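You operate a simulated robot arm through the tools that you are given. There is no shell and no other tool. Be economical: measure what you need, move in short steps, check, and stop when the job is done.

You are at the controls of a simulated robot arm. One attempt, no reset.

## Task
Couple the motor to jack three, run up to about the card's height.
Fine: line the motor up, sleeve on, guard shut; within 5 mm; switch off at the end; hands off turning shafts and sleeve, clear under gearboxes and motor.
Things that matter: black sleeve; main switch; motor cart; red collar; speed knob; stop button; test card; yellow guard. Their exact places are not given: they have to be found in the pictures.

The check looks at the end state, three seconds after you hand in, the way a careful person would. Anything else that was tipped, shoved, dropped, spilled or broken makes it a failure.

## Robot
A 6-joint arm with a two-finger parallel gripper on a trunk, on a base that drives. Base frame: it is fixed to the floor where the robot stands at the start and does not move with it; the origin is under the middle of the robot, x ahead of it, y to its left, z up. Lengths are in m, angles in rad, forces in N, time in s.
With the tool pointing down near the work surface it reaches from about 0.56 to 0.66 m from the robot's upright axis, wherever it stands. Its first joint turns from -2.601 to 2.601 rad. Places, roughly: black sleeve [0.7, -0.4, 0.7]; main switch [0.5, -0.7, 1]; red collar [0.5, -0.6, 0.9]; speed knob [0.5, -0.8, 1]; stop button [0.5, -0.9, 1]; test card [0.75, -1, 1]; yellow guard [0.6, -0.4, 0.8]. Payload 3.43 kg.
The TCP is the grasp point between the finger pads, 0.034 m short of the fingertips. In the tool frame z runs along the fingers and y along their closing line. The gripper opens to 0.128 m. The fingers are 0.024 m wide and 0.012 m thick; the gripper's body (0.048 by 0.13 m) begins 0.096 m behind the TCP.
Orientation is told as [roll, pitch, yaw] about the base's x, y, z axes, in that order, counted from this pose: with the fingers straight down and closing along the base's y, the tool's x points along the base's -x, its y along +y and its z along -z.

## Interface
- The arm moves only by the tool play_rows. Its argument "rows" is a list of rows, each an object (a shift or turn left out is 0, a gripper value left out holds the last) with "slide": the shift along the tool's x, y, z in units of 100 mm (1.0 is 100 mm), a list of three; "dr": the turn, a rotation vector about the tool's x, y, z in units of 120 degrees (1.0 is 120 degrees), a list of three; "gripper": the finger opening in m, from 0 to 0.128. In form: [{"slide": [dx, dy, dz], "dr": [ax, ay, az], "gripper": gripper}, ...]. A call has 1 to 20 rows; each row is the pose to reach, as a shift and turn from the pose commanded when the call began, along the tool's axes at that moment. A call with a number of a shift or a turn outside -1 to 1 is refused whole. Rows are played at 5 a second. More than 0.05 m and 0.15 rad between two rows, or a gripper value outside its range, and nothing of the call is played. A pose out of reach is approached as far as the arm can. The call stops where the force on the tool passes 50 N (or 10 N more than at its start, if that is more) or the arm is blocked; 0.2 s more then pass. Each finger travels about 0.108 m/s and halts on what it meets, pressing with about 31 N; the grip force reading is that of the motor and also rises with nothing between the fingers. The clock runs only during rows and for 0.2 s after the last one: add rows that repeat a pose to give the fingers time. It gives the time, the measured TCP pose, the force on the tool (base axes), the opening and the grip force at its end, in the units of the frame above (readings bear some noise), with the torque about the TCP (base axes, N m) and any sound that the robot's microphone picked up.
- Cameras (640 x 400 px; columns grow to the right, rows downward): "scene" is now at [0.0159, 0.1142, 1.6618]; the picture's right is [-0.69, -0.72, -0.00], its down [-0.47, 0.45, -0.76] and it looks along [0.55, -0.53, -0.65] (base axes); focal length 264 px, centre (320, 200). "wrist" rides on the gripper at [0.076, -0.011, -0.16] in the tool frame; the picture's right is [0.15, 0.99, 0.00], its down [-0.88, 0.13, -0.46] and it looks along [-0.45, 0.07, 0.89] (tool axes); focal length 234 px, centre (320, 200).
- camera(camera): a new picture of that camera. No time passes.
- lift_body(by): slides the trunk up (or, below 0, down) by that many m; the arm and the scene camera ride with it, the base frame stays. It gives what a move gives, with no picture.
- drive_base(legs): drives the robot by 1 to 6 legs, each [ahead, turn to the left] in m and rad, along the robot's own axes; the way and the turn of a leg run together, so that a leg with both is an arc; at most 1.5 m and 3.142 rad a leg. The arm and the cameras ride along, it lands a little off, and it stops where it bumps. It gives what a move gives.
- head_to(pan, tilt): turns the head with the scene camera to pan (to the left, within 2.705 rad either way) and tilt (down, from -0.506 to 1.204), counted from straight ahead of the robot. It gives what a move gives.
- probe_pixels(camera, pixels): for up to 12 pixels [column, row] of the newest picture of that camera ("zoom" is the newest enlarged one), the place [x, y, z] in the base frame of the surface seen there, good to about 0.003 m. No time passes.
- zoom(camera, box): a new picture of the part [left, top, right, bottom] of that camera's present view, enlarged. No time passes.
- close_job(): hands the job in; it is judged then, once.

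Work in short steps. Measure before you move; look again where a grasp or a placing could have gone wrong, and mend it. You have 80 turns and 52 pictures in all, those below and enlarged ones among them. Open the gripper and draw the arm clear of the work before you hand the job in, unless the task says otherwise.

The tools are called after "Emit:" as a command line: name --argument value ..., lists and objects as JSON in quotes. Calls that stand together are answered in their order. play_rows: Moves the arm, as the interface text tells. Its arguments: {"type":"object","properties":{"rows":{"type":"array","items":{"type":"object","properties":{"slide":{"type":"array","items":{"type":"number"}},"dr":{"type":"array","items":{"type":"number"}},"gripper":{"type":"number"}}}}},"required":["rows"]} The other tools are called the same way: lift_body (by) slides the trunk up or down; drive_base (legs) drives the base; head_to (pan, tilt) turns the head that bears the scene camera; camera (camera) takes a picture; probe_pixels (camera, pixels) gives the place of the surface under pixels of a picture; zoom (camera, box) takes an enlarged picture of a part of a camera's view; close_job () hands the job in.

At the start:

```text
clock: 0.0
tool_pos: [0.4193, -0.4327, 1.0007]
tool_rot: [0.0, -0.001, 0.0]
wrist_force: [0.2, 0.5, -0.3]
ft_torque: [0.0, -0.04, -0.02]
grip_width: 0.1282
gripper_force: 0.0
trunk travel left (down, up): [-0.675, 0.035]
robot x, y, heading: [-0.0002, -0.0013, -0.002]
head pan, tilt: [-0.764, 0.705]
```

scene: 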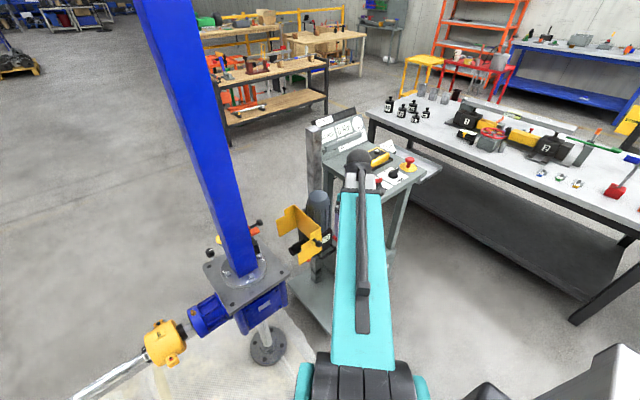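
wrist: 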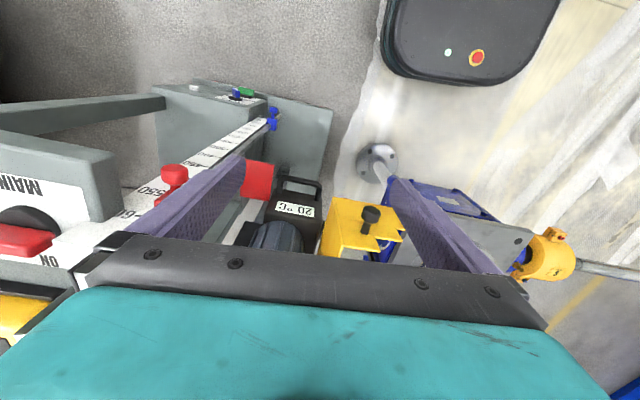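

The scene shows a jack (blue column) with gearbox, the yellow guard near (300,235), the panel near (390,180). I zoom in on those areas.

Emit:
zoom --camera "scene" --box '[180, 170, 360, 370]'

Emit:
zoom --camera "scene" --box '[290, 90, 450, 210]'

```text
2.00 times, centred on (270, 270) of scene
```

zoom: 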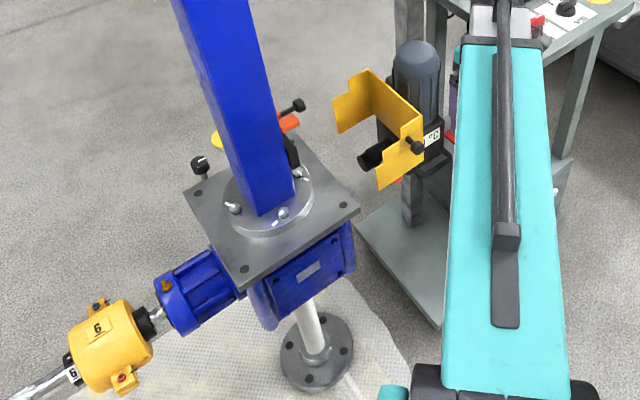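

```text
3.33 times, centred on (370, 150) of scene
```

zoom: 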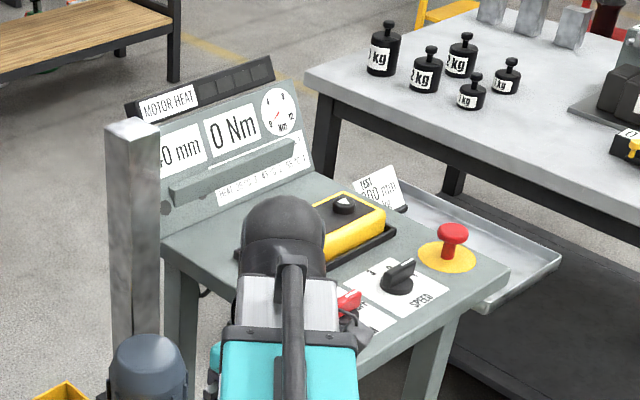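

The arm hides the panel; I use the wrist view enlarged for the rule/collar and motor.

Emit:
zoom --camera "wrist" --box '[0, 70, 340, 282]'

Emit:
zoom --camera "wrist" --box '[230, 80, 600, 300]'

Emit:
probe_pixels --camera "scene" --pixels '[[320, 205], [300, 205], [285, 222], [318, 240], [331, 240], [303, 244], [238, 270], [255, 224], [350, 130], [410, 165], [398, 172], [379, 158]]'

```text
1.88 times, centred on (170, 176) of wrist
```

zoom: 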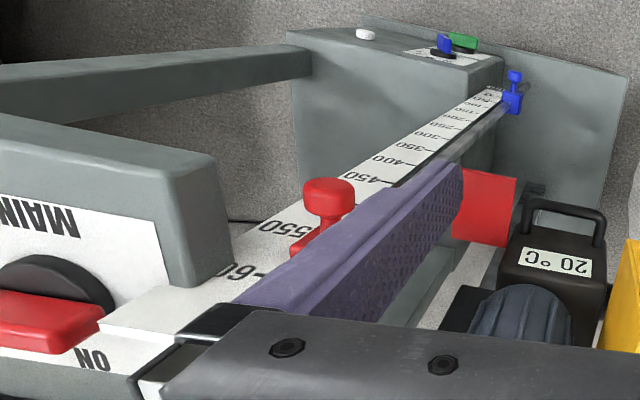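

```text
1.73 times, centred on (415, 190) of wrist
```

zoom: 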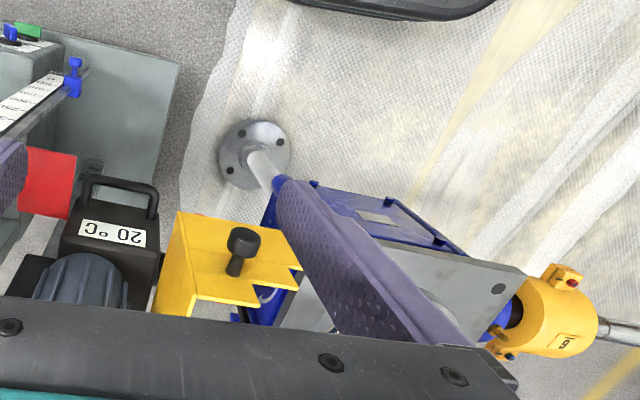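

```text
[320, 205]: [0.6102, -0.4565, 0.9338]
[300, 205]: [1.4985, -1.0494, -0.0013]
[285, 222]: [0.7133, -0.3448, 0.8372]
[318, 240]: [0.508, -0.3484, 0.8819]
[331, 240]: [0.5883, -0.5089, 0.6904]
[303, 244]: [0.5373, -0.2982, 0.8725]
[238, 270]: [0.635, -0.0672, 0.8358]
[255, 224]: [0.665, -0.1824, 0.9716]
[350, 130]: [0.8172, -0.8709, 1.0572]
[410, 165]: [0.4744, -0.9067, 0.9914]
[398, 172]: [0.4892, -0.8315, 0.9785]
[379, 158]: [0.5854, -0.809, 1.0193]
```

The arm blocks the panel, so I draw the TCP back toward -x and up, then look again.

Emit:
play_rows --rows '[{"slide": [0.4, 0, -0.3]}, {"slide": [0.8, -0.2, -0.6]}, {"slide": [1.0, -0.5, -0.9]}, {"slide": [1.0, -0.9, -0.9]}, {"slide": [1.0, -1.0, -0.9]}]'

Emit:
play_rows --rows '[{"slide": [0.4, -0.2, 0]}, {"slide": [0.8, -0.4, 0]}, {"slide": [1.0, -0.6, 0]}, {"slide": [1.0, -0.6, 0]}]'

Emit:
camera --camera "scene"

```text
refused: row 2 steps farther than a row can; nothing moved
```

```text
clock: 1.0
tool_pos: [0.3189, -0.4944, 0.9987]
tool_rot: [0.0, 0.001, 0.0]
wrist_force: [-0.4, 0.7, -0.1]
ft_torque: [-0.02, -0.02, 0.0]
grip_width: 0.1279
gripper_force: 0.0
trunk travel left (down, up): [-0.675, 0.035]
robot x, y, heading: [0.0033, -0.0002, -0.001]
head pan, tilt: [-0.764, 0.705]
```

```text
45 pictures are left
```

scene: 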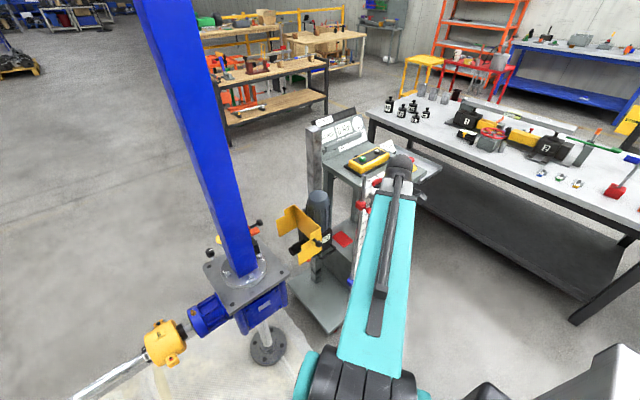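

Better; I swing further to clear the panel (in small row steps).

Emit:
play_rows --rows '[{"slide": [0.4, -0.1, 0]}, {"slide": [0.8, -0.3, 0]}, {"slide": [1.0, -0.5, 0]}, {"slide": [1.0, -0.5, 0]}]'

Emit:
play_rows --rows '[{"slide": [0.4, -0.1, 0]}, {"slide": [0.8, -0.2, 0]}, {"slide": [1.0, -0.3, 0]}, {"slide": [1.0, -0.3, 0]}]'

Emit:
play_rows --rows '[{"slide": [0.4, -0.1, 0]}, {"slide": [0.8, -0.1, 0]}, {"slide": [1.0, -0.1, 0]}, {"slide": [1.0, -0.1, 0]}]'

Emit:
zoom --camera "scene" --box '[290, 95, 450, 195]'

Emit:
zoom --camera "scene" --box '[250, 170, 410, 330]'

```text
clock: 2.0
tool_pos: [0.2184, -0.5423, 1.0003]
tool_rot: [-0.001, 0.0, -0.001]
wrist_force: [0.4, -0.1, 0.3]
ft_torque: [-0.01, -0.03, -0.01]
grip_width: 0.128
gripper_force: 0.1
trunk travel left (down, up): [-0.675, 0.035]
robot x, y, heading: [-0.0026, 0.0028, -0.001]
head pan, tilt: [-0.764, 0.705]
```

```text
clock: 3.0
tool_pos: [0.1199, -0.5733, 1.0002]
tool_rot: [0.002, 0.001, -0.001]
wrist_force: [0.5, -1.0, -0.3]
ft_torque: [-0.04, 0.02, -0.01]
grip_width: 0.1277
gripper_force: 0.0
trunk travel left (down, up): [-0.675, 0.035]
robot x, y, heading: [0.0044, -0.0005, -0.003]
head pan, tilt: [-0.764, 0.705]
```

```text
clock: 4.0
tool_pos: [0.0192, -0.5835, 1.0001]
tool_rot: [0.003, 0.0, -0.001]
wrist_force: [-0.2, 0.4, -0.3]
ft_torque: [-0.02, 0.03, -0.01]
grip_width: 0.128
gripper_force: 0.1
trunk travel left (down, up): [-0.675, 0.035]
robot x, y, heading: [-0.0026, 0.0015, 0.001]
head pan, tilt: [-0.764, 0.705]
```

```text
4.00 times, centred on (370, 145) of scene
```

zoom: 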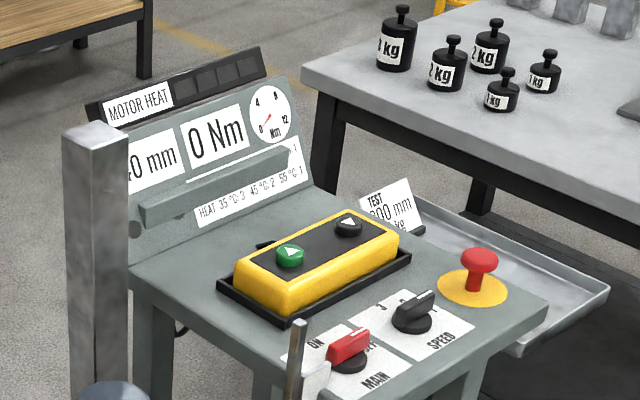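

```text
2.50 times, centred on (330, 250) of scene
```

zoom: 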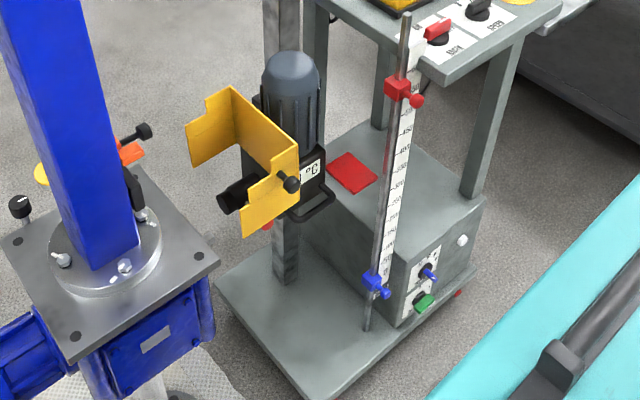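

Now the panel is visible: MAIN (red lever), SPEED knob, stop, a pendant with green/black up/down buttons, rod with red and blue collars. I zoom on the card, display and the motor/guard.

Emit:
zoom --camera "scene" --box '[360, 130, 410, 162]'

Emit:
zoom --camera "scene" --box '[300, 105, 370, 150]'

Emit:
head_to --pan -0.1 --tilt 0.75

Emit:
camera --camera "scene"

```text
12.50 times, centred on (385, 146) of scene
```

zoom: 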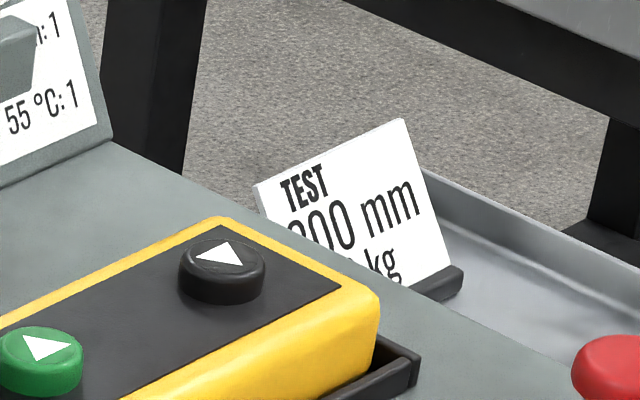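

```text
8.89 times, centred on (335, 128) of scene
```

zoom: 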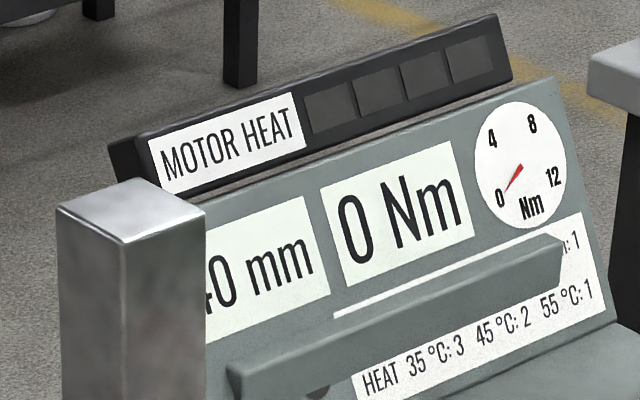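

```text
clock: 5.0
tool_pos: [0.0197, -0.5836, 0.9993]
tool_rot: [0.0, -0.001, 0.001]
wrist_force: [0.2, -0.3, -0.9]
ft_torque: [0.01, -0.01, -0.01]
grip_width: 0.1279
gripper_force: 0.0
trunk travel left (down, up): [-0.675, 0.035]
robot x, y, heading: [-0.0024, 0.0009, -0.001]
head pan, tilt: [-0.099, 0.75]
```

```text
40 pictures are left
```

scene: 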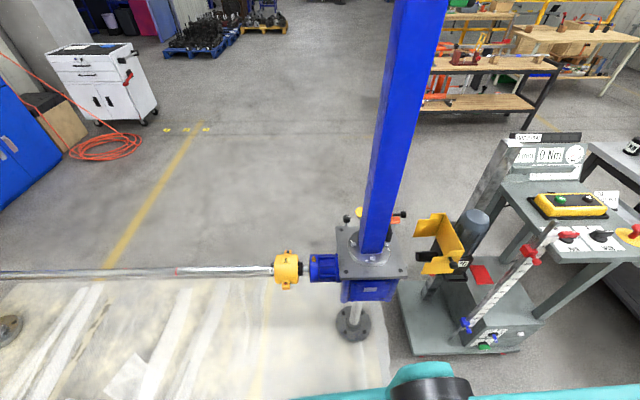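

I zoom on the jack/motor coupling region and the panel from here.

Emit:
zoom --camera "scene" --box '[320, 190, 520, 320]'

Emit:
zoom --camera "scene" --box '[480, 120, 640, 230]'

Emit:
zoom --camera "scene" --box '[430, 220, 550, 360]'

```text
3.08 times, centred on (420, 255) of scene
```

zoom: 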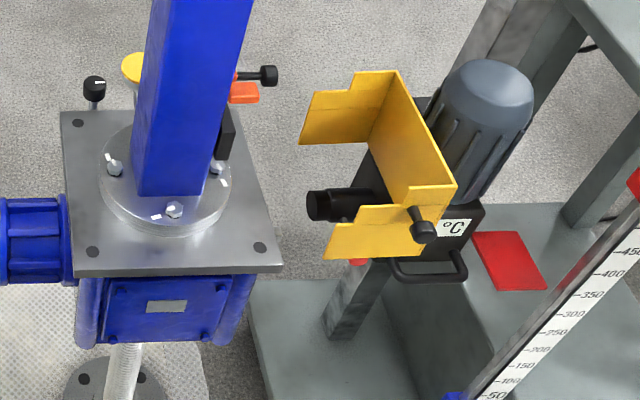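

```text
3.64 times, centred on (560, 175) of scene
```

zoom: 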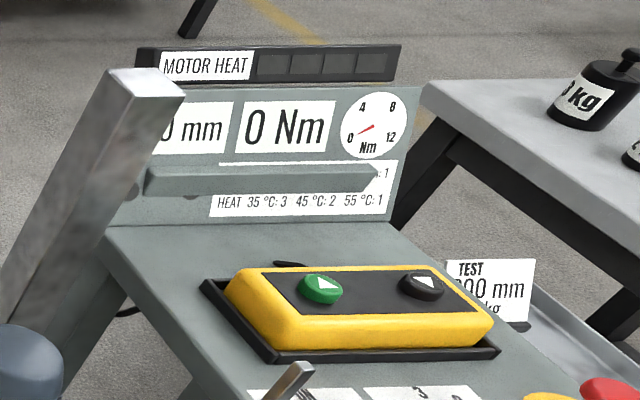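

```text
2.86 times, centred on (490, 290) of scene
```

zoom: 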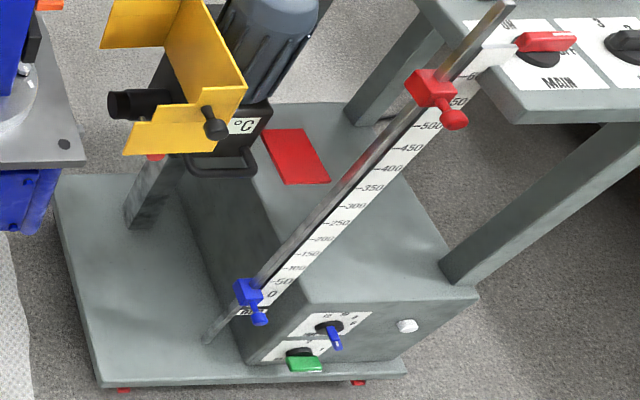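

I probe positions of sleeve, guard, motor, rod, collars and jack features.

Emit:
probe_pixels --camera "scene" --pixels '[[420, 257], [432, 255], [454, 265], [456, 278], [474, 220], [437, 268], [450, 240], [416, 225], [480, 273], [346, 228], [403, 215], [370, 289]]'

Emit:
probe_pixels --camera "scene" --pixels '[[529, 249], [467, 322], [534, 260], [497, 338], [496, 345], [545, 225], [567, 236], [602, 236], [636, 232], [560, 201], [588, 200], [605, 195]]'

Emit:
head_to --pan -0.9 --tilt 1.1

Emit:
camera --camera "scene"

```text
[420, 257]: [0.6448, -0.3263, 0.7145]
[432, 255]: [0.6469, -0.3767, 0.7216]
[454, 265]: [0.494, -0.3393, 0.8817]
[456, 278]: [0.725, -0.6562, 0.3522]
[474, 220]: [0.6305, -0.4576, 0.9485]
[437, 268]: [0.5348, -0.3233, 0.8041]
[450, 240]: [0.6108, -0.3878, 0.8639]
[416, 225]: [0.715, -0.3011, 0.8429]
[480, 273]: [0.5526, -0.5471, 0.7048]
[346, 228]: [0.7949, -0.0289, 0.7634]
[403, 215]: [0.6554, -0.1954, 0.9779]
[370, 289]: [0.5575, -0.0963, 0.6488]
```

```text
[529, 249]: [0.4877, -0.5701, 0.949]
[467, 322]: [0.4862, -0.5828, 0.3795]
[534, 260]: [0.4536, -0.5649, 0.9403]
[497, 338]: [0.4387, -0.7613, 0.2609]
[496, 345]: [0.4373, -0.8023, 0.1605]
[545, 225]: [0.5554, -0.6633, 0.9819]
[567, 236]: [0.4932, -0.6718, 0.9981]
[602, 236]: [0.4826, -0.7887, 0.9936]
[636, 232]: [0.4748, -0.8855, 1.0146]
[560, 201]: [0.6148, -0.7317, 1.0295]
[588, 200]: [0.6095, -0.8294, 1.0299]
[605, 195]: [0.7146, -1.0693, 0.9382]
```

```text
clock: 6.2
tool_pos: [0.0187, -0.5836, 0.9994]
tool_rot: [0.0, 0.0, 0.0]
wrist_force: [-0.8, 0.3, 0.4]
ft_torque: [0.01, -0.01, 0.0]
grip_width: 0.1276
gripper_force: 0.1
trunk travel left (down, up): [-0.675, 0.035]
robot x, y, heading: [-0.0008, 0.0018, 0.001]
head pan, tilt: [-0.901, 1.1]
```

```text
36 pictures are left
```

scene: 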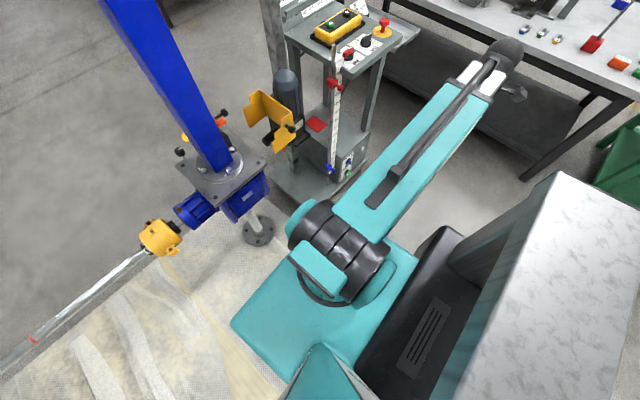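

I check the free floor to the right of the robot before driving.

Emit:
probe_pixels --camera "scene" --pixels '[[525, 178], [625, 105], [620, 170], [570, 150], [450, 30], [540, 90], [520, 300], [600, 180], [260, 235], [335, 200], [230, 130], [175, 200]]'

Emit:
head_to --pan -2.2 --tilt 0.7

Emit:
camera --camera "scene"

```text
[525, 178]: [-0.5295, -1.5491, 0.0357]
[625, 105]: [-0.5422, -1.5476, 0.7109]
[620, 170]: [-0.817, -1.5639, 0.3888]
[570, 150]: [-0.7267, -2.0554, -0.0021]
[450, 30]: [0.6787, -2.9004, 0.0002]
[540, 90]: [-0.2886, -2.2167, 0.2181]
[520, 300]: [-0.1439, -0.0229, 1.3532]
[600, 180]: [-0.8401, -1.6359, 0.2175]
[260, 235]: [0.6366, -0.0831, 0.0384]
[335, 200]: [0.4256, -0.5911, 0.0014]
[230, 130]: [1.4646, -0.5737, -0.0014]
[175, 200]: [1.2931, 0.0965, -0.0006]
```

```text
clock: 7.6
tool_pos: [0.0183, -0.5834, 0.9998]
tool_rot: [-0.001, 0.001, 0.001]
wrist_force: [0.3, 0.3, -0.3]
ft_torque: [0.0, -0.01, -0.02]
grip_width: 0.1279
gripper_force: 0.0
trunk travel left (down, up): [-0.675, 0.035]
robot x, y, heading: [0.0023, 0.0012, 0.002]
head pan, tilt: [-2.201, 0.7]
```

```text
35 pictures are left
```

scene: 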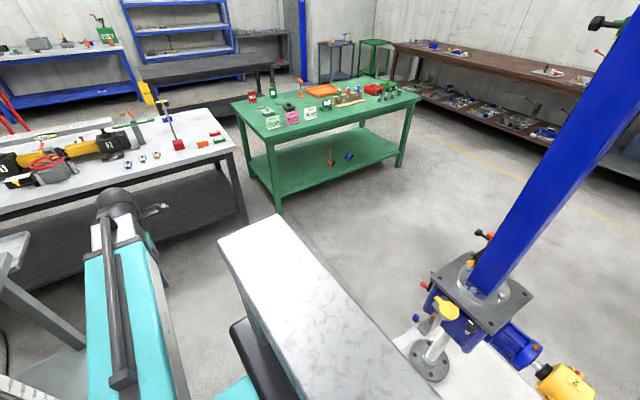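

There's another jack behind (at 470,300). I probe it and zoom for labels.

Emit:
probe_pixels --camera "scene" --pixels '[[427, 370], [485, 290], [440, 310], [490, 235], [560, 380], [515, 345], [270, 230], [250, 290], [360, 300], [275, 205], [240, 222], [125, 200]]'

Emit:
zoom --camera "scene" --box '[390, 210, 610, 400]'

Emit:
head_to --pan 2.2 --tilt 0.7

Emit:
camera --camera "scene"

```text
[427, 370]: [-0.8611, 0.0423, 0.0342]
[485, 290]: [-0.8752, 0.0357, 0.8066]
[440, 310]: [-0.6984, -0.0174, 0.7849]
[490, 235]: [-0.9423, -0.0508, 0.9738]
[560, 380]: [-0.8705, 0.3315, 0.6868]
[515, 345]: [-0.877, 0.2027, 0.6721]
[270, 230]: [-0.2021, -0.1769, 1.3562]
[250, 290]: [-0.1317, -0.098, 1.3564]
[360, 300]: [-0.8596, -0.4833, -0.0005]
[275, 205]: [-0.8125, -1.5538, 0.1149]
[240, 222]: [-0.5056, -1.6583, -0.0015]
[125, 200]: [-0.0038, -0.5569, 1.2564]
```

```text
2.11 times, centred on (500, 305) of scene
```

zoom: 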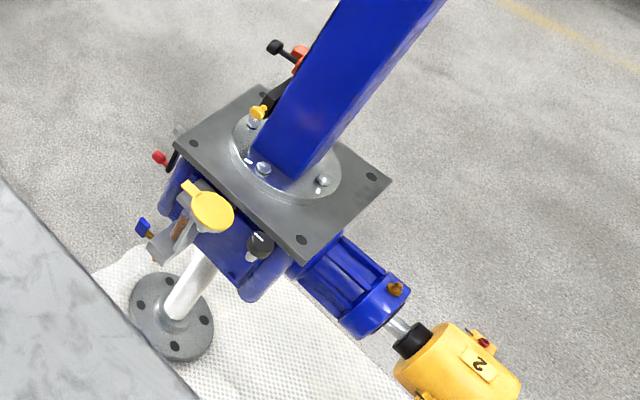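

```text
clock: 11.2
tool_pos: [0.0186, -0.5827, 1.0006]
tool_rot: [0.0, 0.001, 0.0]
wrist_force: [0.9, -0.8, 0.1]
ft_torque: [0.02, -0.01, -0.01]
grip_width: 0.1281
gripper_force: 0.1
trunk travel left (down, up): [-0.675, 0.035]
robot x, y, heading: [-0.0016, -0.0015, 0.001]
head pan, tilt: [2.201, 0.7]
```

```text
33 pictures are left
```

scene: 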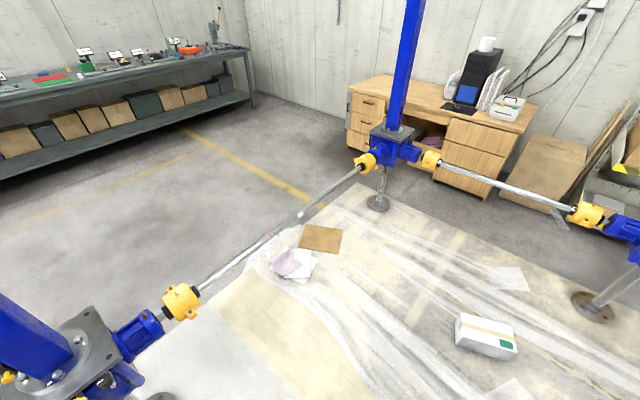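

Four linked jacks; the motor cart stands near the front-right one. I drive toward the panel's front: back 0.12, turn right, ahead 0.75.

Emit:
drive_base --legs '[[-0.12, 0], [0, -1.57], [0.75, 0]]'

Emit:
head_to --pan 1.2 --tilt 0.6

Emit:
camera --camera "scene"

```text
clock: 21.9
tool_pos: [-0.6945, -0.7711, 0.9993]
tool_rot: [0.001, 0.0, -1.561]
wrist_force: [0.1, -0.8, -0.3]
ft_torque: [0.07, -0.03, -0.01]
grip_width: 0.128
gripper_force: 0.0
trunk travel left (down, up): [-0.675, 0.035]
robot x, y, heading: [-0.1729, -0.7463, -1.559]
head pan, tilt: [2.201, 0.7]
```

```text
clock: 23.2
tool_pos: [-0.6955, -0.7701, 0.9997]
tool_rot: [-0.001, 0.0, -1.56]
wrist_force: [0.2, -0.8, -0.1]
ft_torque: [0.0, 0.02, 0.03]
grip_width: 0.1283
gripper_force: 0.1
trunk travel left (down, up): [-0.675, 0.035]
robot x, y, heading: [-0.1694, -0.7455, -1.555]
head pan, tilt: [1.201, 0.6]
```

```text
32 pictures are left
```

scene: 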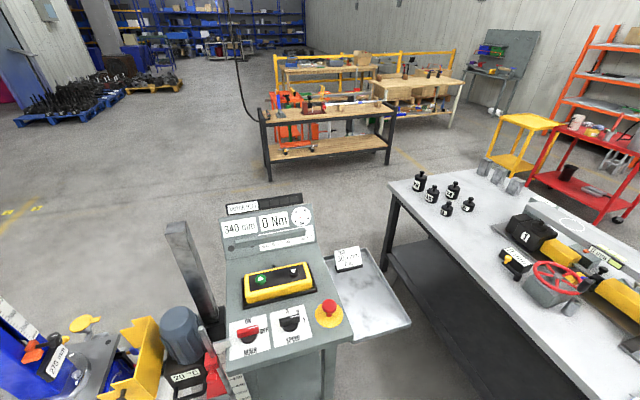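

Now zoom on the panel, and the motor/jack area.

Emit:
zoom --camera "scene" --box '[215, 190, 375, 290]'

Emit:
zoom --camera "scene" --box '[215, 255, 375, 365]'

Emit:
head_to --pan 1.75 --tilt 0.8

Emit:
zoom --camera "scene" --box '[120, 80, 520, 400]'

```text
4.00 times, centred on (295, 240) of scene
```

zoom: 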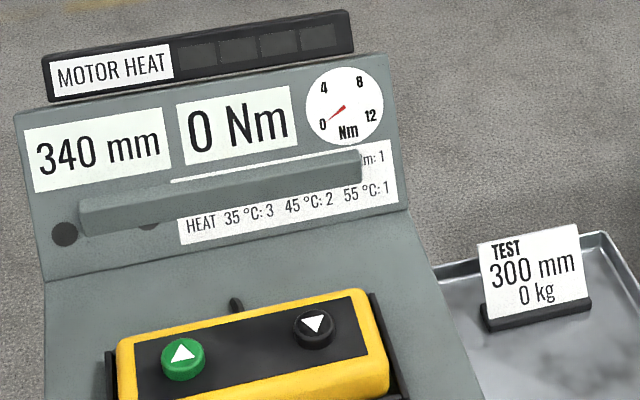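

```text
3.64 times, centred on (295, 310) of scene
```

zoom: 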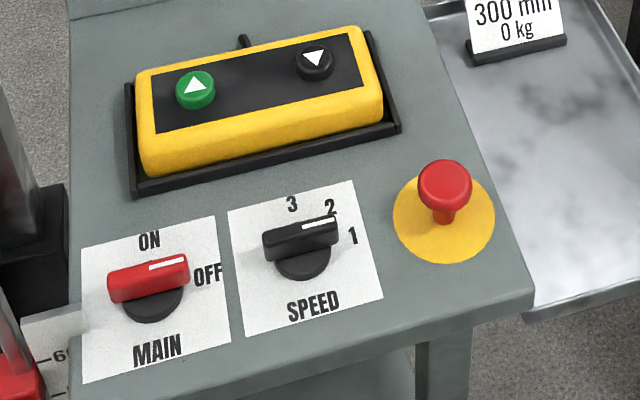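

```text
clock: 24.1
tool_pos: [-0.6955, -0.7711, 1.0001]
tool_rot: [0.001, -0.001, -1.561]
wrist_force: [-0.4, 0.5, -0.1]
ft_torque: [0.02, 0.02, 0.0]
grip_width: 0.1279
gripper_force: 0.1
trunk travel left (down, up): [-0.675, 0.035]
robot x, y, heading: [-0.1703, -0.7439, -1.555]
head pan, tilt: [1.751, 0.799]
```

```text
1.25 times, centred on (320, 240) of scene
```

zoom: 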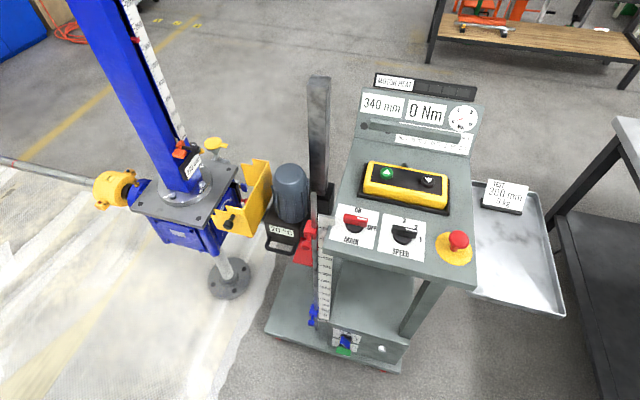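

I zoom onto the jack's pointer, scale and coupling side.

Emit:
zoom --camera "scene" --box '[195, 80, 315, 270]'

Emit:
zoom --camera "scene" --box '[230, 160, 330, 230]'

Emit:
zoom --camera "scene" --box '[270, 220, 390, 380]'

```text
2.11 times, centred on (255, 175) of scene
```

zoom: 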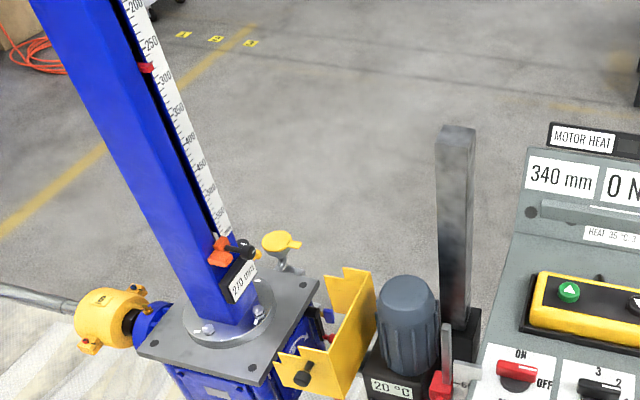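

```text
5.71 times, centred on (280, 195) of scene
```

zoom: 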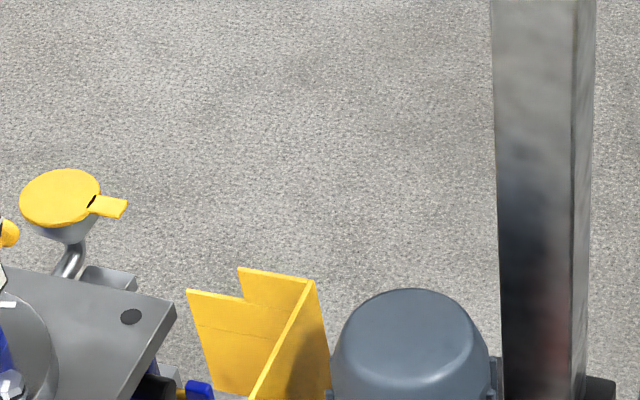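

```text
2.50 times, centred on (330, 300) of scene
```

zoom: 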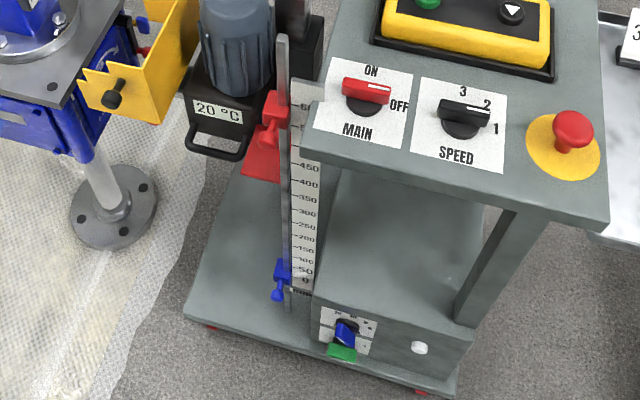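

I zoom on the label and the red pointer on the jack column.

Emit:
zoom --camera "scene" --box '[225, 180, 275, 220]'

Emit:
zoom --camera "scene" --box '[190, 60, 260, 200]'

Emit:
probe_pixels --camera "scene" --pixels '[[205, 107], [245, 202], [236, 193], [347, 266], [337, 270], [334, 283], [328, 280], [300, 262], [240, 206], [266, 238]]'

```text
10.00 times, centred on (250, 200) of scene
```

zoom: 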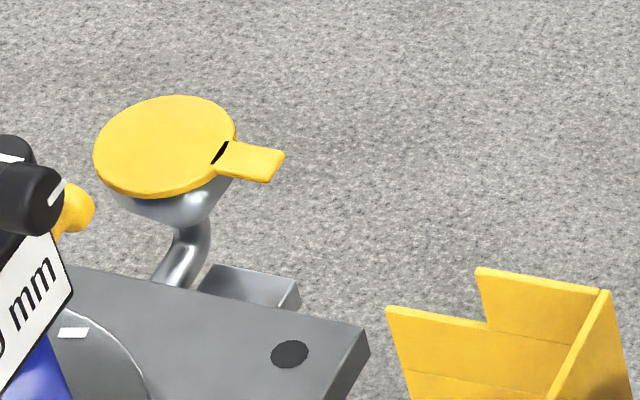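

```text
2.86 times, centred on (225, 130) of scene
```

zoom: 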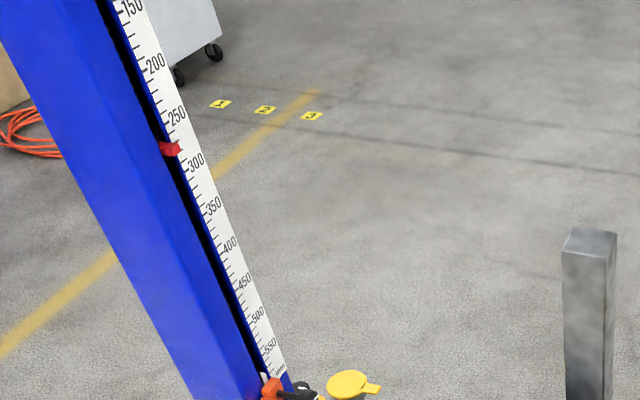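

```text
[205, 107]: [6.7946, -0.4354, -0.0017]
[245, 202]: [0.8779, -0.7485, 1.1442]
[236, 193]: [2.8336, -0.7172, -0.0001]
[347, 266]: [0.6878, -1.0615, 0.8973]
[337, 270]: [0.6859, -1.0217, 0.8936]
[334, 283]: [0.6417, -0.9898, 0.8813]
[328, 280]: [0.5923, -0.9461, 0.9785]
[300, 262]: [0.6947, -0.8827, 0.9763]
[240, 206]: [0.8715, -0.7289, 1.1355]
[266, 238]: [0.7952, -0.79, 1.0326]
```

I zoom directly on the label and on the low control box.

Emit:
zoom --camera "scene" --box '[190, 180, 254, 220]'

Emit:
zoom --camera "scene" --box '[300, 325, 380, 375]'

Emit:
camera --camera "scene"

```text
10.00 times, centred on (222, 200) of scene
```

zoom: 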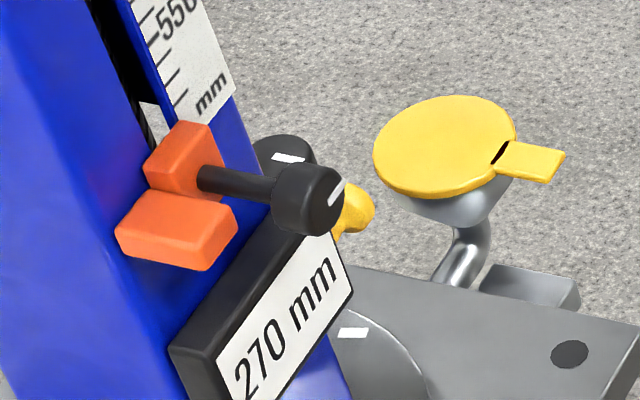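

```text
8.00 times, centred on (340, 350) of scene
```

zoom: 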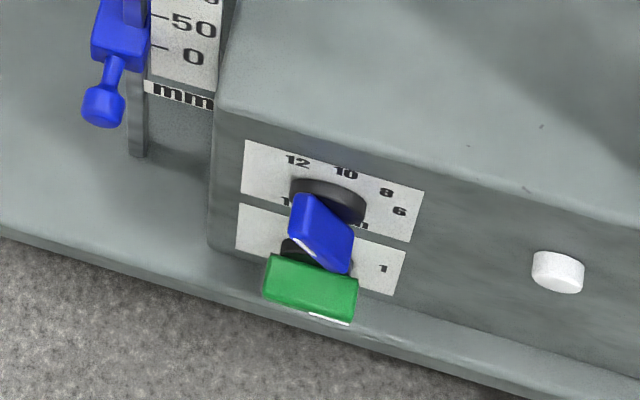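

```text
21 pictures are left
```

scene: 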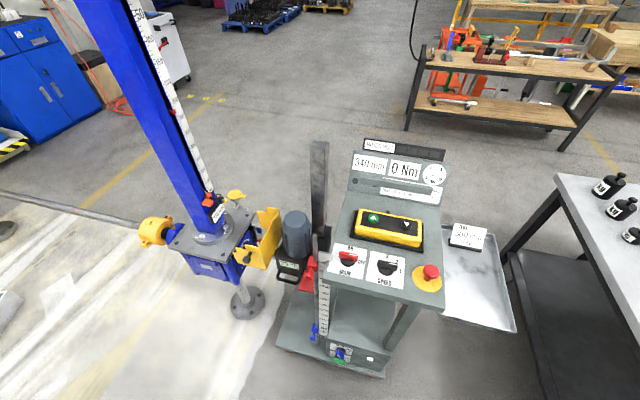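

I zoom on gearbox nameplate and the motor side, and probe the scale marks and gear positions.

Emit:
zoom --camera "scene" --box '[170, 215, 330, 315]'

Emit:
probe_pixels --camera "scene" --pixels '[[175, 110], [209, 200], [220, 211], [240, 195], [309, 262], [307, 280], [314, 330], [323, 332], [324, 290], [318, 150], [290, 270], [245, 258]]'

```text
4.00 times, centred on (250, 265) of scene
```

zoom: 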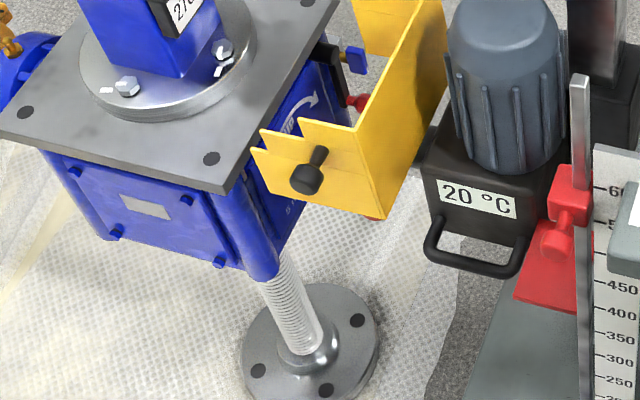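

```text
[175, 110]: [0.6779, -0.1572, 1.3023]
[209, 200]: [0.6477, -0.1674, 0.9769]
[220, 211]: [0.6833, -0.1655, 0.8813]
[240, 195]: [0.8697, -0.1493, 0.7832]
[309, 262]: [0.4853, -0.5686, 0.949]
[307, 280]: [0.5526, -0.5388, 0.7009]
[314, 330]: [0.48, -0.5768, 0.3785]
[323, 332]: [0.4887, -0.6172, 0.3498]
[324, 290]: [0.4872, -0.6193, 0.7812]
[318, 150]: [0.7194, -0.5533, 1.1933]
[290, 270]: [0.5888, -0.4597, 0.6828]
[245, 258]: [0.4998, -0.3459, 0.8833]
```

The gearboxes climb threaded screws; jack readout is 270 mm (card 300, 0 kg), cart display 340 is the motor carriage's height (red flag on the rod scale). I lower the trunk to see the gearbox input face from low.

Emit:
lift_body --by -0.6

Emit:
head_to --pan 2.2 --tilt 0.3

Emit:
camera --camera "scene"

Emit:
zoom --camera "scene" --box '[240, 140, 440, 265]'

```text
refused: -0.6 is not a number from -0.4 to 0.4
```

```text
clock: 25.1
tool_pos: [-0.6957, -0.7694, 1.0]
tool_rot: [0.002, 0.0, -1.561]
wrist_force: [0.2, -0.2, -0.1]
ft_torque: [0.0, 0.05, 0.02]
grip_width: 0.1279
gripper_force: 0.1
trunk travel left (down, up): [-0.675, 0.035]
robot x, y, heading: [-0.1707, -0.743, -1.553]
head pan, tilt: [2.201, 0.3]
```

```text
19 pictures are left
```

scene: 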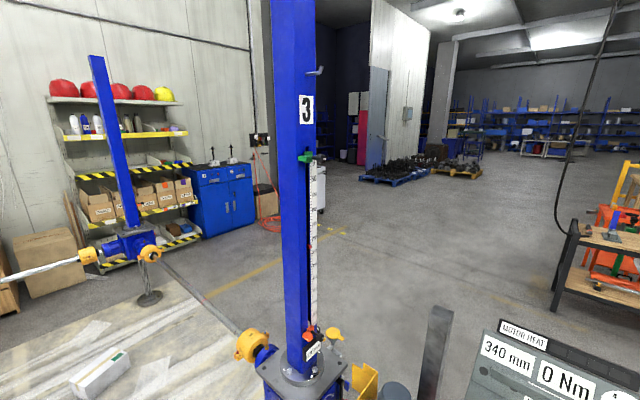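

```text
3.20 times, centred on (340, 202) of scene
```

zoom: 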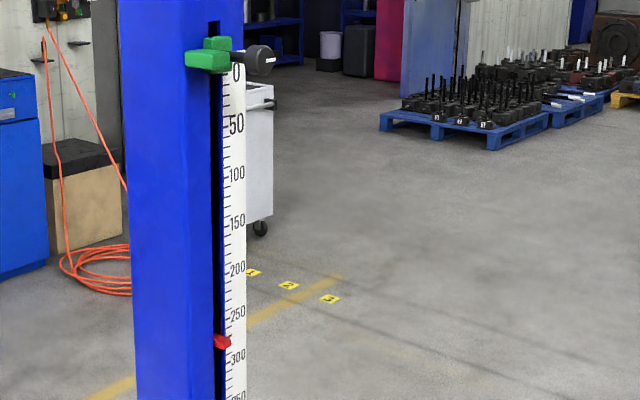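

Column is marked "3" – right jack. Lower the trunk in two steps and look at the coupling.

Emit:
lift_body --by -0.35

Emit:
lift_body --by -0.25

Emit:
head_to --pan 2.2 --tilt 0.35

Emit:
camera --camera "scene"

Emit:
zoom --camera "scene" --box '[250, 140, 450, 265]'

```text
clock: 28.5
tool_pos: [-0.6943, -0.7702, 0.6505]
tool_rot: [0.0, 0.0, -1.561]
wrist_force: [-0.2, 0.1, 0.6]
ft_torque: [0.01, 0.01, -0.01]
grip_width: 0.1281
gripper_force: 0.0
trunk travel left (down, up): [-0.325, 0.385]
robot x, y, heading: [-0.1687, -0.7474, -1.556]
head pan, tilt: [2.201, 0.3]
```

```text
clock: 31.1
tool_pos: [-0.6955, -0.7704, 0.4006]
tool_rot: [0.001, -0.001, -1.56]
wrist_force: [-0.4, -0.1, 0.5]
ft_torque: [0.01, -0.03, 0.01]
grip_width: 0.128
gripper_force: 0.1
trunk travel left (down, up): [-0.075, 0.635]
robot x, y, heading: [-0.1714, -0.7466, -1.56]
head pan, tilt: [2.201, 0.3]
```

```text
clock: 31.7
tool_pos: [-0.6947, -0.7709, 0.3987]
tool_rot: [0.0, 0.0, -1.56]
wrist_force: [-0.5, 0.3, -0.1]
ft_torque: [0.01, -0.01, -0.03]
grip_width: 0.128
gripper_force: 0.1
trunk travel left (down, up): [-0.075, 0.635]
robot x, y, heading: [-0.1707, -0.743, -1.556]
head pan, tilt: [2.201, 0.351]
```

```text
17 pictures are left
```

scene: 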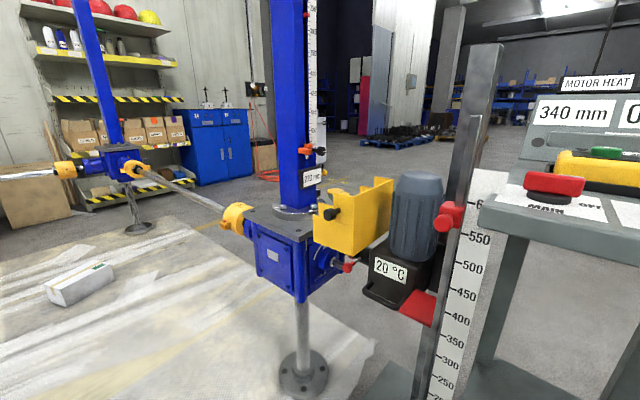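

```text
3.20 times, centred on (350, 202) of scene
```

zoom: 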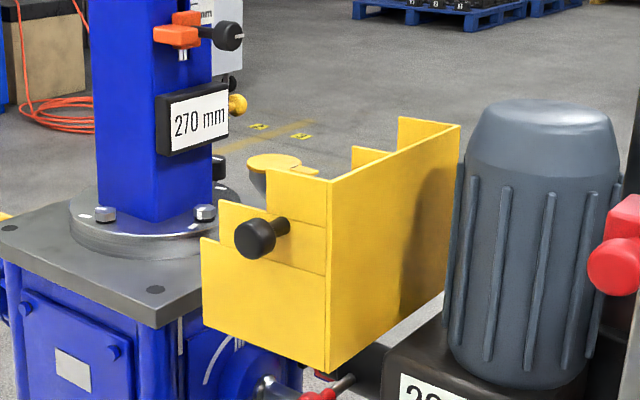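

The input shaft stub shows near (335,262); zoom there and probe.

Emit:
zoom --camera "scene" --box '[295, 225, 407, 295]'

Emit:
probe_pixels --camera "scene" --pixels '[[330, 268], [336, 263], [340, 261], [350, 267], [360, 260], [375, 290], [330, 213], [355, 240], [393, 180], [300, 240], [318, 255], [420, 310]]'

```text
5.71 times, centred on (351, 260) of scene
```

zoom: 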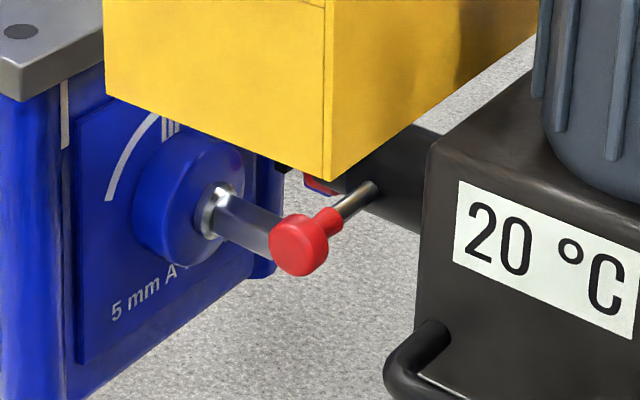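

```text
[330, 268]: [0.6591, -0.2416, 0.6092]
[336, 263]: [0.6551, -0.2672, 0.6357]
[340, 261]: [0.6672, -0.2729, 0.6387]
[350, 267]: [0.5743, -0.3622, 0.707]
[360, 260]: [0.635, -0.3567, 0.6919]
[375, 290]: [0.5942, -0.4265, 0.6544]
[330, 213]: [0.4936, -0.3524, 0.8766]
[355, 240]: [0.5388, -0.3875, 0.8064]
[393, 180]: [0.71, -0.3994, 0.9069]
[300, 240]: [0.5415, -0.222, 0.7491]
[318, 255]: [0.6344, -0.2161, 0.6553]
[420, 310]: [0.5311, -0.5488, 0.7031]
```

The stub is lower than the sleeve by about 0.07 m (340 vs 270), so the motor carriage must come down to 270. I probe the motor's handle, stub and nearby parts.

Emit:
probe_pixels --camera "scene" --pixels '[[365, 288], [364, 292], [368, 295], [378, 299], [390, 305], [400, 309], [384, 302], [385, 268], [437, 262], [440, 215], [453, 215], [345, 263]]'

Emit:
probe_pixels --camera "scene" --pixels '[[327, 261], [333, 259], [338, 258], [341, 265], [334, 266], [353, 262], [358, 259], [365, 257], [420, 300], [430, 322], [405, 305], [460, 130]]'

Emit:
zoom --camera "scene" --box '[340, 250, 480, 340]'

```text
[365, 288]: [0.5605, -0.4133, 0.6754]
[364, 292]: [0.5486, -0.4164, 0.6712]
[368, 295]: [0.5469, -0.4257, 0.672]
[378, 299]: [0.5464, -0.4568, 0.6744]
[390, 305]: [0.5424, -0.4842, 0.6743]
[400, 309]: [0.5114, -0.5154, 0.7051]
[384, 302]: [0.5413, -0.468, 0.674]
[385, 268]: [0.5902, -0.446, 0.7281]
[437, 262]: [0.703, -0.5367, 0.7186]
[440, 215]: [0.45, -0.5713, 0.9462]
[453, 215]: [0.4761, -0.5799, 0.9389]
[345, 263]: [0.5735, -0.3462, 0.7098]
```

```text
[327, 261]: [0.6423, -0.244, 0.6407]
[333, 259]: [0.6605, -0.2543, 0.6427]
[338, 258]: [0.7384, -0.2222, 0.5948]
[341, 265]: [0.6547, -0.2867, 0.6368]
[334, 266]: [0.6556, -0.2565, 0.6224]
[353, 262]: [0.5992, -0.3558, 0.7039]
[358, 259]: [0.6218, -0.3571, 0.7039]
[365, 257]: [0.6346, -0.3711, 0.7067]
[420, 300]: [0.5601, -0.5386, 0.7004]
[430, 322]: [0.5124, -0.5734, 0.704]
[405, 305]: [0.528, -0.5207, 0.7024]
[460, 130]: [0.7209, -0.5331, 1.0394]
```

```text
4.44 times, centred on (410, 295) of scene
```

zoom: 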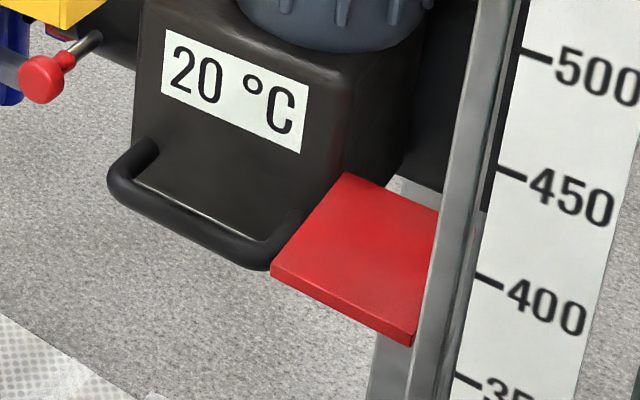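

The handle bar is at about (0.55,-0.455,0.672), sleeve pin z≈0.70, stub z≈0.63. I tuck the arm in 0.1 m, raise the trunk, then back up and turn so the arm (on the robot's right) faces the motor.

Emit:
play_rows --rows '[{"slide": [0, 0.3, 0]}, {"slide": [0, 0.6, 0]}, {"slide": [0, 0.9, 0]}, {"slide": [0, 1.0, 0]}]'

Emit:
lift_body --by 0.3

```text
clock: 32.7
tool_pos: [-0.6901, -0.7696, 0.4051]
tool_rot: [0.001, 0.001, -1.562]
wrist_force: [-0.9, -0.1, 1.4]
ft_torque: [0.04, -0.03, 0.01]
grip_width: 0.1278
gripper_force: 0.2
out of reach, approached as far as the arm can: row 1, 2, 3, 4
trunk travel left (down, up): [-0.075, 0.635]
robot x, y, heading: [-0.1706, -0.7461, -1.56]
head pan, tilt: [2.201, 0.351]
```

```text
clock: 35.7
tool_pos: [-0.6899, -0.7684, 0.7048]
tool_rot: [0.002, -0.001, -1.561]
wrist_force: [-0.7, -0.1, 0.2]
ft_torque: [0.01, -0.01, 0.01]
grip_width: 0.1282
gripper_force: 0.1
trunk travel left (down, up): [-0.375, 0.335]
robot x, y, heading: [-0.1667, -0.7458, -1.556]
head pan, tilt: [2.201, 0.351]
```

The arm can't tuck at this height; clearance is still enough at y≈-0.42. I back up and turn right half a turn.

Emit:
drive_base --legs '[[-0.33, 0], [0, -1.57]]'

```text
clock: 42.7
tool_pos: [-0.25, 0.1477, 0.7102]
tool_rot: [0.131, -0.01, -3.022]
wrist_force: [0.7, -0.9, 0.0]
ft_torque: [-0.02, -0.02, 0.02]
grip_width: 0.128
gripper_force: 0.2
trunk travel left (down, up): [-0.375, 0.335]
robot x, y, heading: [-0.1815, -0.3357, -3.027]
head pan, tilt: [2.201, 0.351]
stopped in leg 2: the robot was blocked; the commanded pose is now the measured one
```

Blocked at heading -3.03; I look toward the arm to see what is touched.

Emit:
head_to --pan -1.5 --tilt 0.9

Emit:
camera --camera "scene"

```text
clock: 45.7
tool_pos: [-0.2501, 0.1473, 0.7094]
tool_rot: [0.131, -0.01, -3.024]
wrist_force: [-0.3, 1.3, 0.5]
ft_torque: [-0.02, -0.01, -0.02]
grip_width: 0.128
gripper_force: 0.0
trunk travel left (down, up): [-0.375, 0.335]
robot x, y, heading: [-0.185, -0.3344, -3.027]
head pan, tilt: [-1.499, 0.901]
```

```text
13 pictures are left
```

scene: 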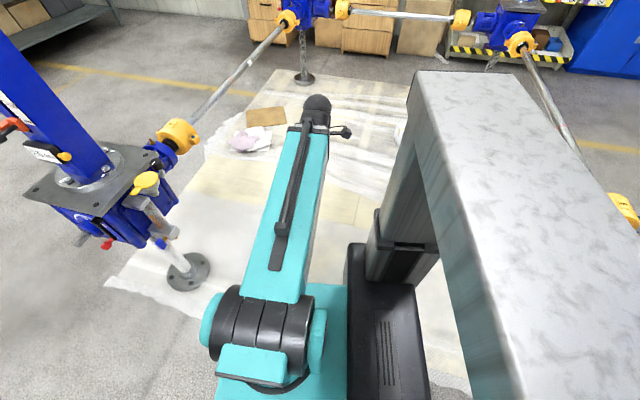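

I check the +x side (robot's rear) for contact with cart or jack.

Emit:
head_to --pan 2.7 --tilt 0.75

Emit:
camera --camera "scene"

```text
clock: 49.1
tool_pos: [-0.2502, 0.1477, 0.71]
tool_rot: [0.131, -0.01, -3.023]
wrist_force: [0.9, 0.1, 0.0]
ft_torque: [0.0, 0.01, -0.01]
grip_width: 0.1279
gripper_force: 0.0
trunk travel left (down, up): [-0.375, 0.335]
robot x, y, heading: [-0.1796, -0.3341, -3.029]
head pan, tilt: [2.7, 0.75]
```

```text
12 pictures are left
```

scene: 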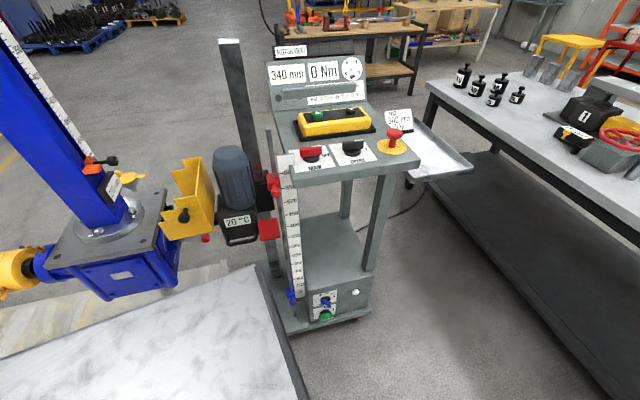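

I probe to check the cart/jack haven't shifted, and where my own cabinet is.

Emit:
probe_pixels --camera "scene" --pixels '[[271, 184], [311, 151], [183, 215], [395, 136], [268, 230], [290, 296], [265, 275], [300, 385], [120, 280], [95, 170], [232, 170], [240, 240]]'

```text
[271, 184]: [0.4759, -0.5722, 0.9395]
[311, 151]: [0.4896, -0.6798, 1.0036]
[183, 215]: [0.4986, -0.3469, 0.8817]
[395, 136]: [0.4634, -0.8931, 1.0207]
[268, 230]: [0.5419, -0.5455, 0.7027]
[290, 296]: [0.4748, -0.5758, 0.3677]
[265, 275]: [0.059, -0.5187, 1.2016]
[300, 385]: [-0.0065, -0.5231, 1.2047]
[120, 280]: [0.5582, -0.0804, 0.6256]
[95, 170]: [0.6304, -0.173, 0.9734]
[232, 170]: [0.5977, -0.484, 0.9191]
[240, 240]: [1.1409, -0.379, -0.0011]
```

Nothing shifted. I use the wrist view to see what stopped the arm.

Emit:
camera --camera "wrist"

```text
11 pictures are left
```

wrist: 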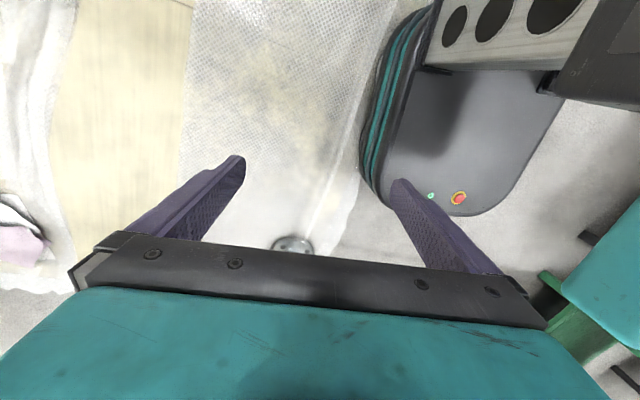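

Nothing near the fingers, base or cart. I try a small further right turn to see if it is still blocked.

Emit:
drive_base --legs '[[0, -0.3]]'

```text
clock: 50.8
tool_pos: [-0.1036, 0.1568, 0.7103]
tool_rot: [0.157, -0.013, 2.961]
wrist_force: [-0.1, -0.6, 0.0]
ft_torque: [-0.04, -0.03, 0.02]
grip_width: 0.1278
gripper_force: 0.0
trunk travel left (down, up): [-0.375, 0.335]
robot x, y, heading: [-0.1824, -0.3163, 2.961]
head pan, tilt: [2.7, 0.75]
```

It turns freely now. I continue turning right until the arm points at +x.

Emit:
drive_base --legs '[[0, -0.7]]'

Emit:
drive_base --legs '[[0, -0.69]]'

```text
clock: 53.7
tool_pos: [0.2034, 0.01, 0.7127]
tool_rot: [0.222, -0.017, 2.262]
wrist_force: [0.5, -0.2, 0.3]
ft_torque: [0.01, 0.01, 0.02]
grip_width: 0.1278
gripper_force: 0.1
trunk travel left (down, up): [-0.375, 0.335]
robot x, y, heading: [-0.1481, -0.2963, 2.267]
head pan, tilt: [2.7, 0.75]
```

```text
clock: 56.6
tool_pos: [0.3408, -0.2905, 0.7163]
tool_rot: [0.285, -0.023, 1.571]
wrist_force: [-0.7, -0.9, 0.3]
ft_torque: [0.0, 0.0, 0.03]
grip_width: 0.1279
gripper_force: 0.2
trunk travel left (down, up): [-0.375, 0.335]
robot x, y, heading: [-0.1078, -0.2921, 1.578]
head pan, tilt: [2.7, 0.75]
```

Arm now points at +x (TCP 0.341,-0.29). The handle is at y≈-0.455, so I back up 0.16 m.

Emit:
drive_base --legs '[[-0.16, 0]]'

```text
clock: 58.1
tool_pos: [0.3432, -0.4496, 0.7162]
tool_rot: [0.287, -0.023, 1.572]
wrist_force: [0.9, -0.3, -0.1]
ft_torque: [0.02, 0.01, -0.01]
grip_width: 0.1282
gripper_force: 0.0
trunk travel left (down, up): [-0.375, 0.335]
robot x, y, heading: [-0.1063, -0.459, 1.578]
head pan, tilt: [2.7, 0.75]
```

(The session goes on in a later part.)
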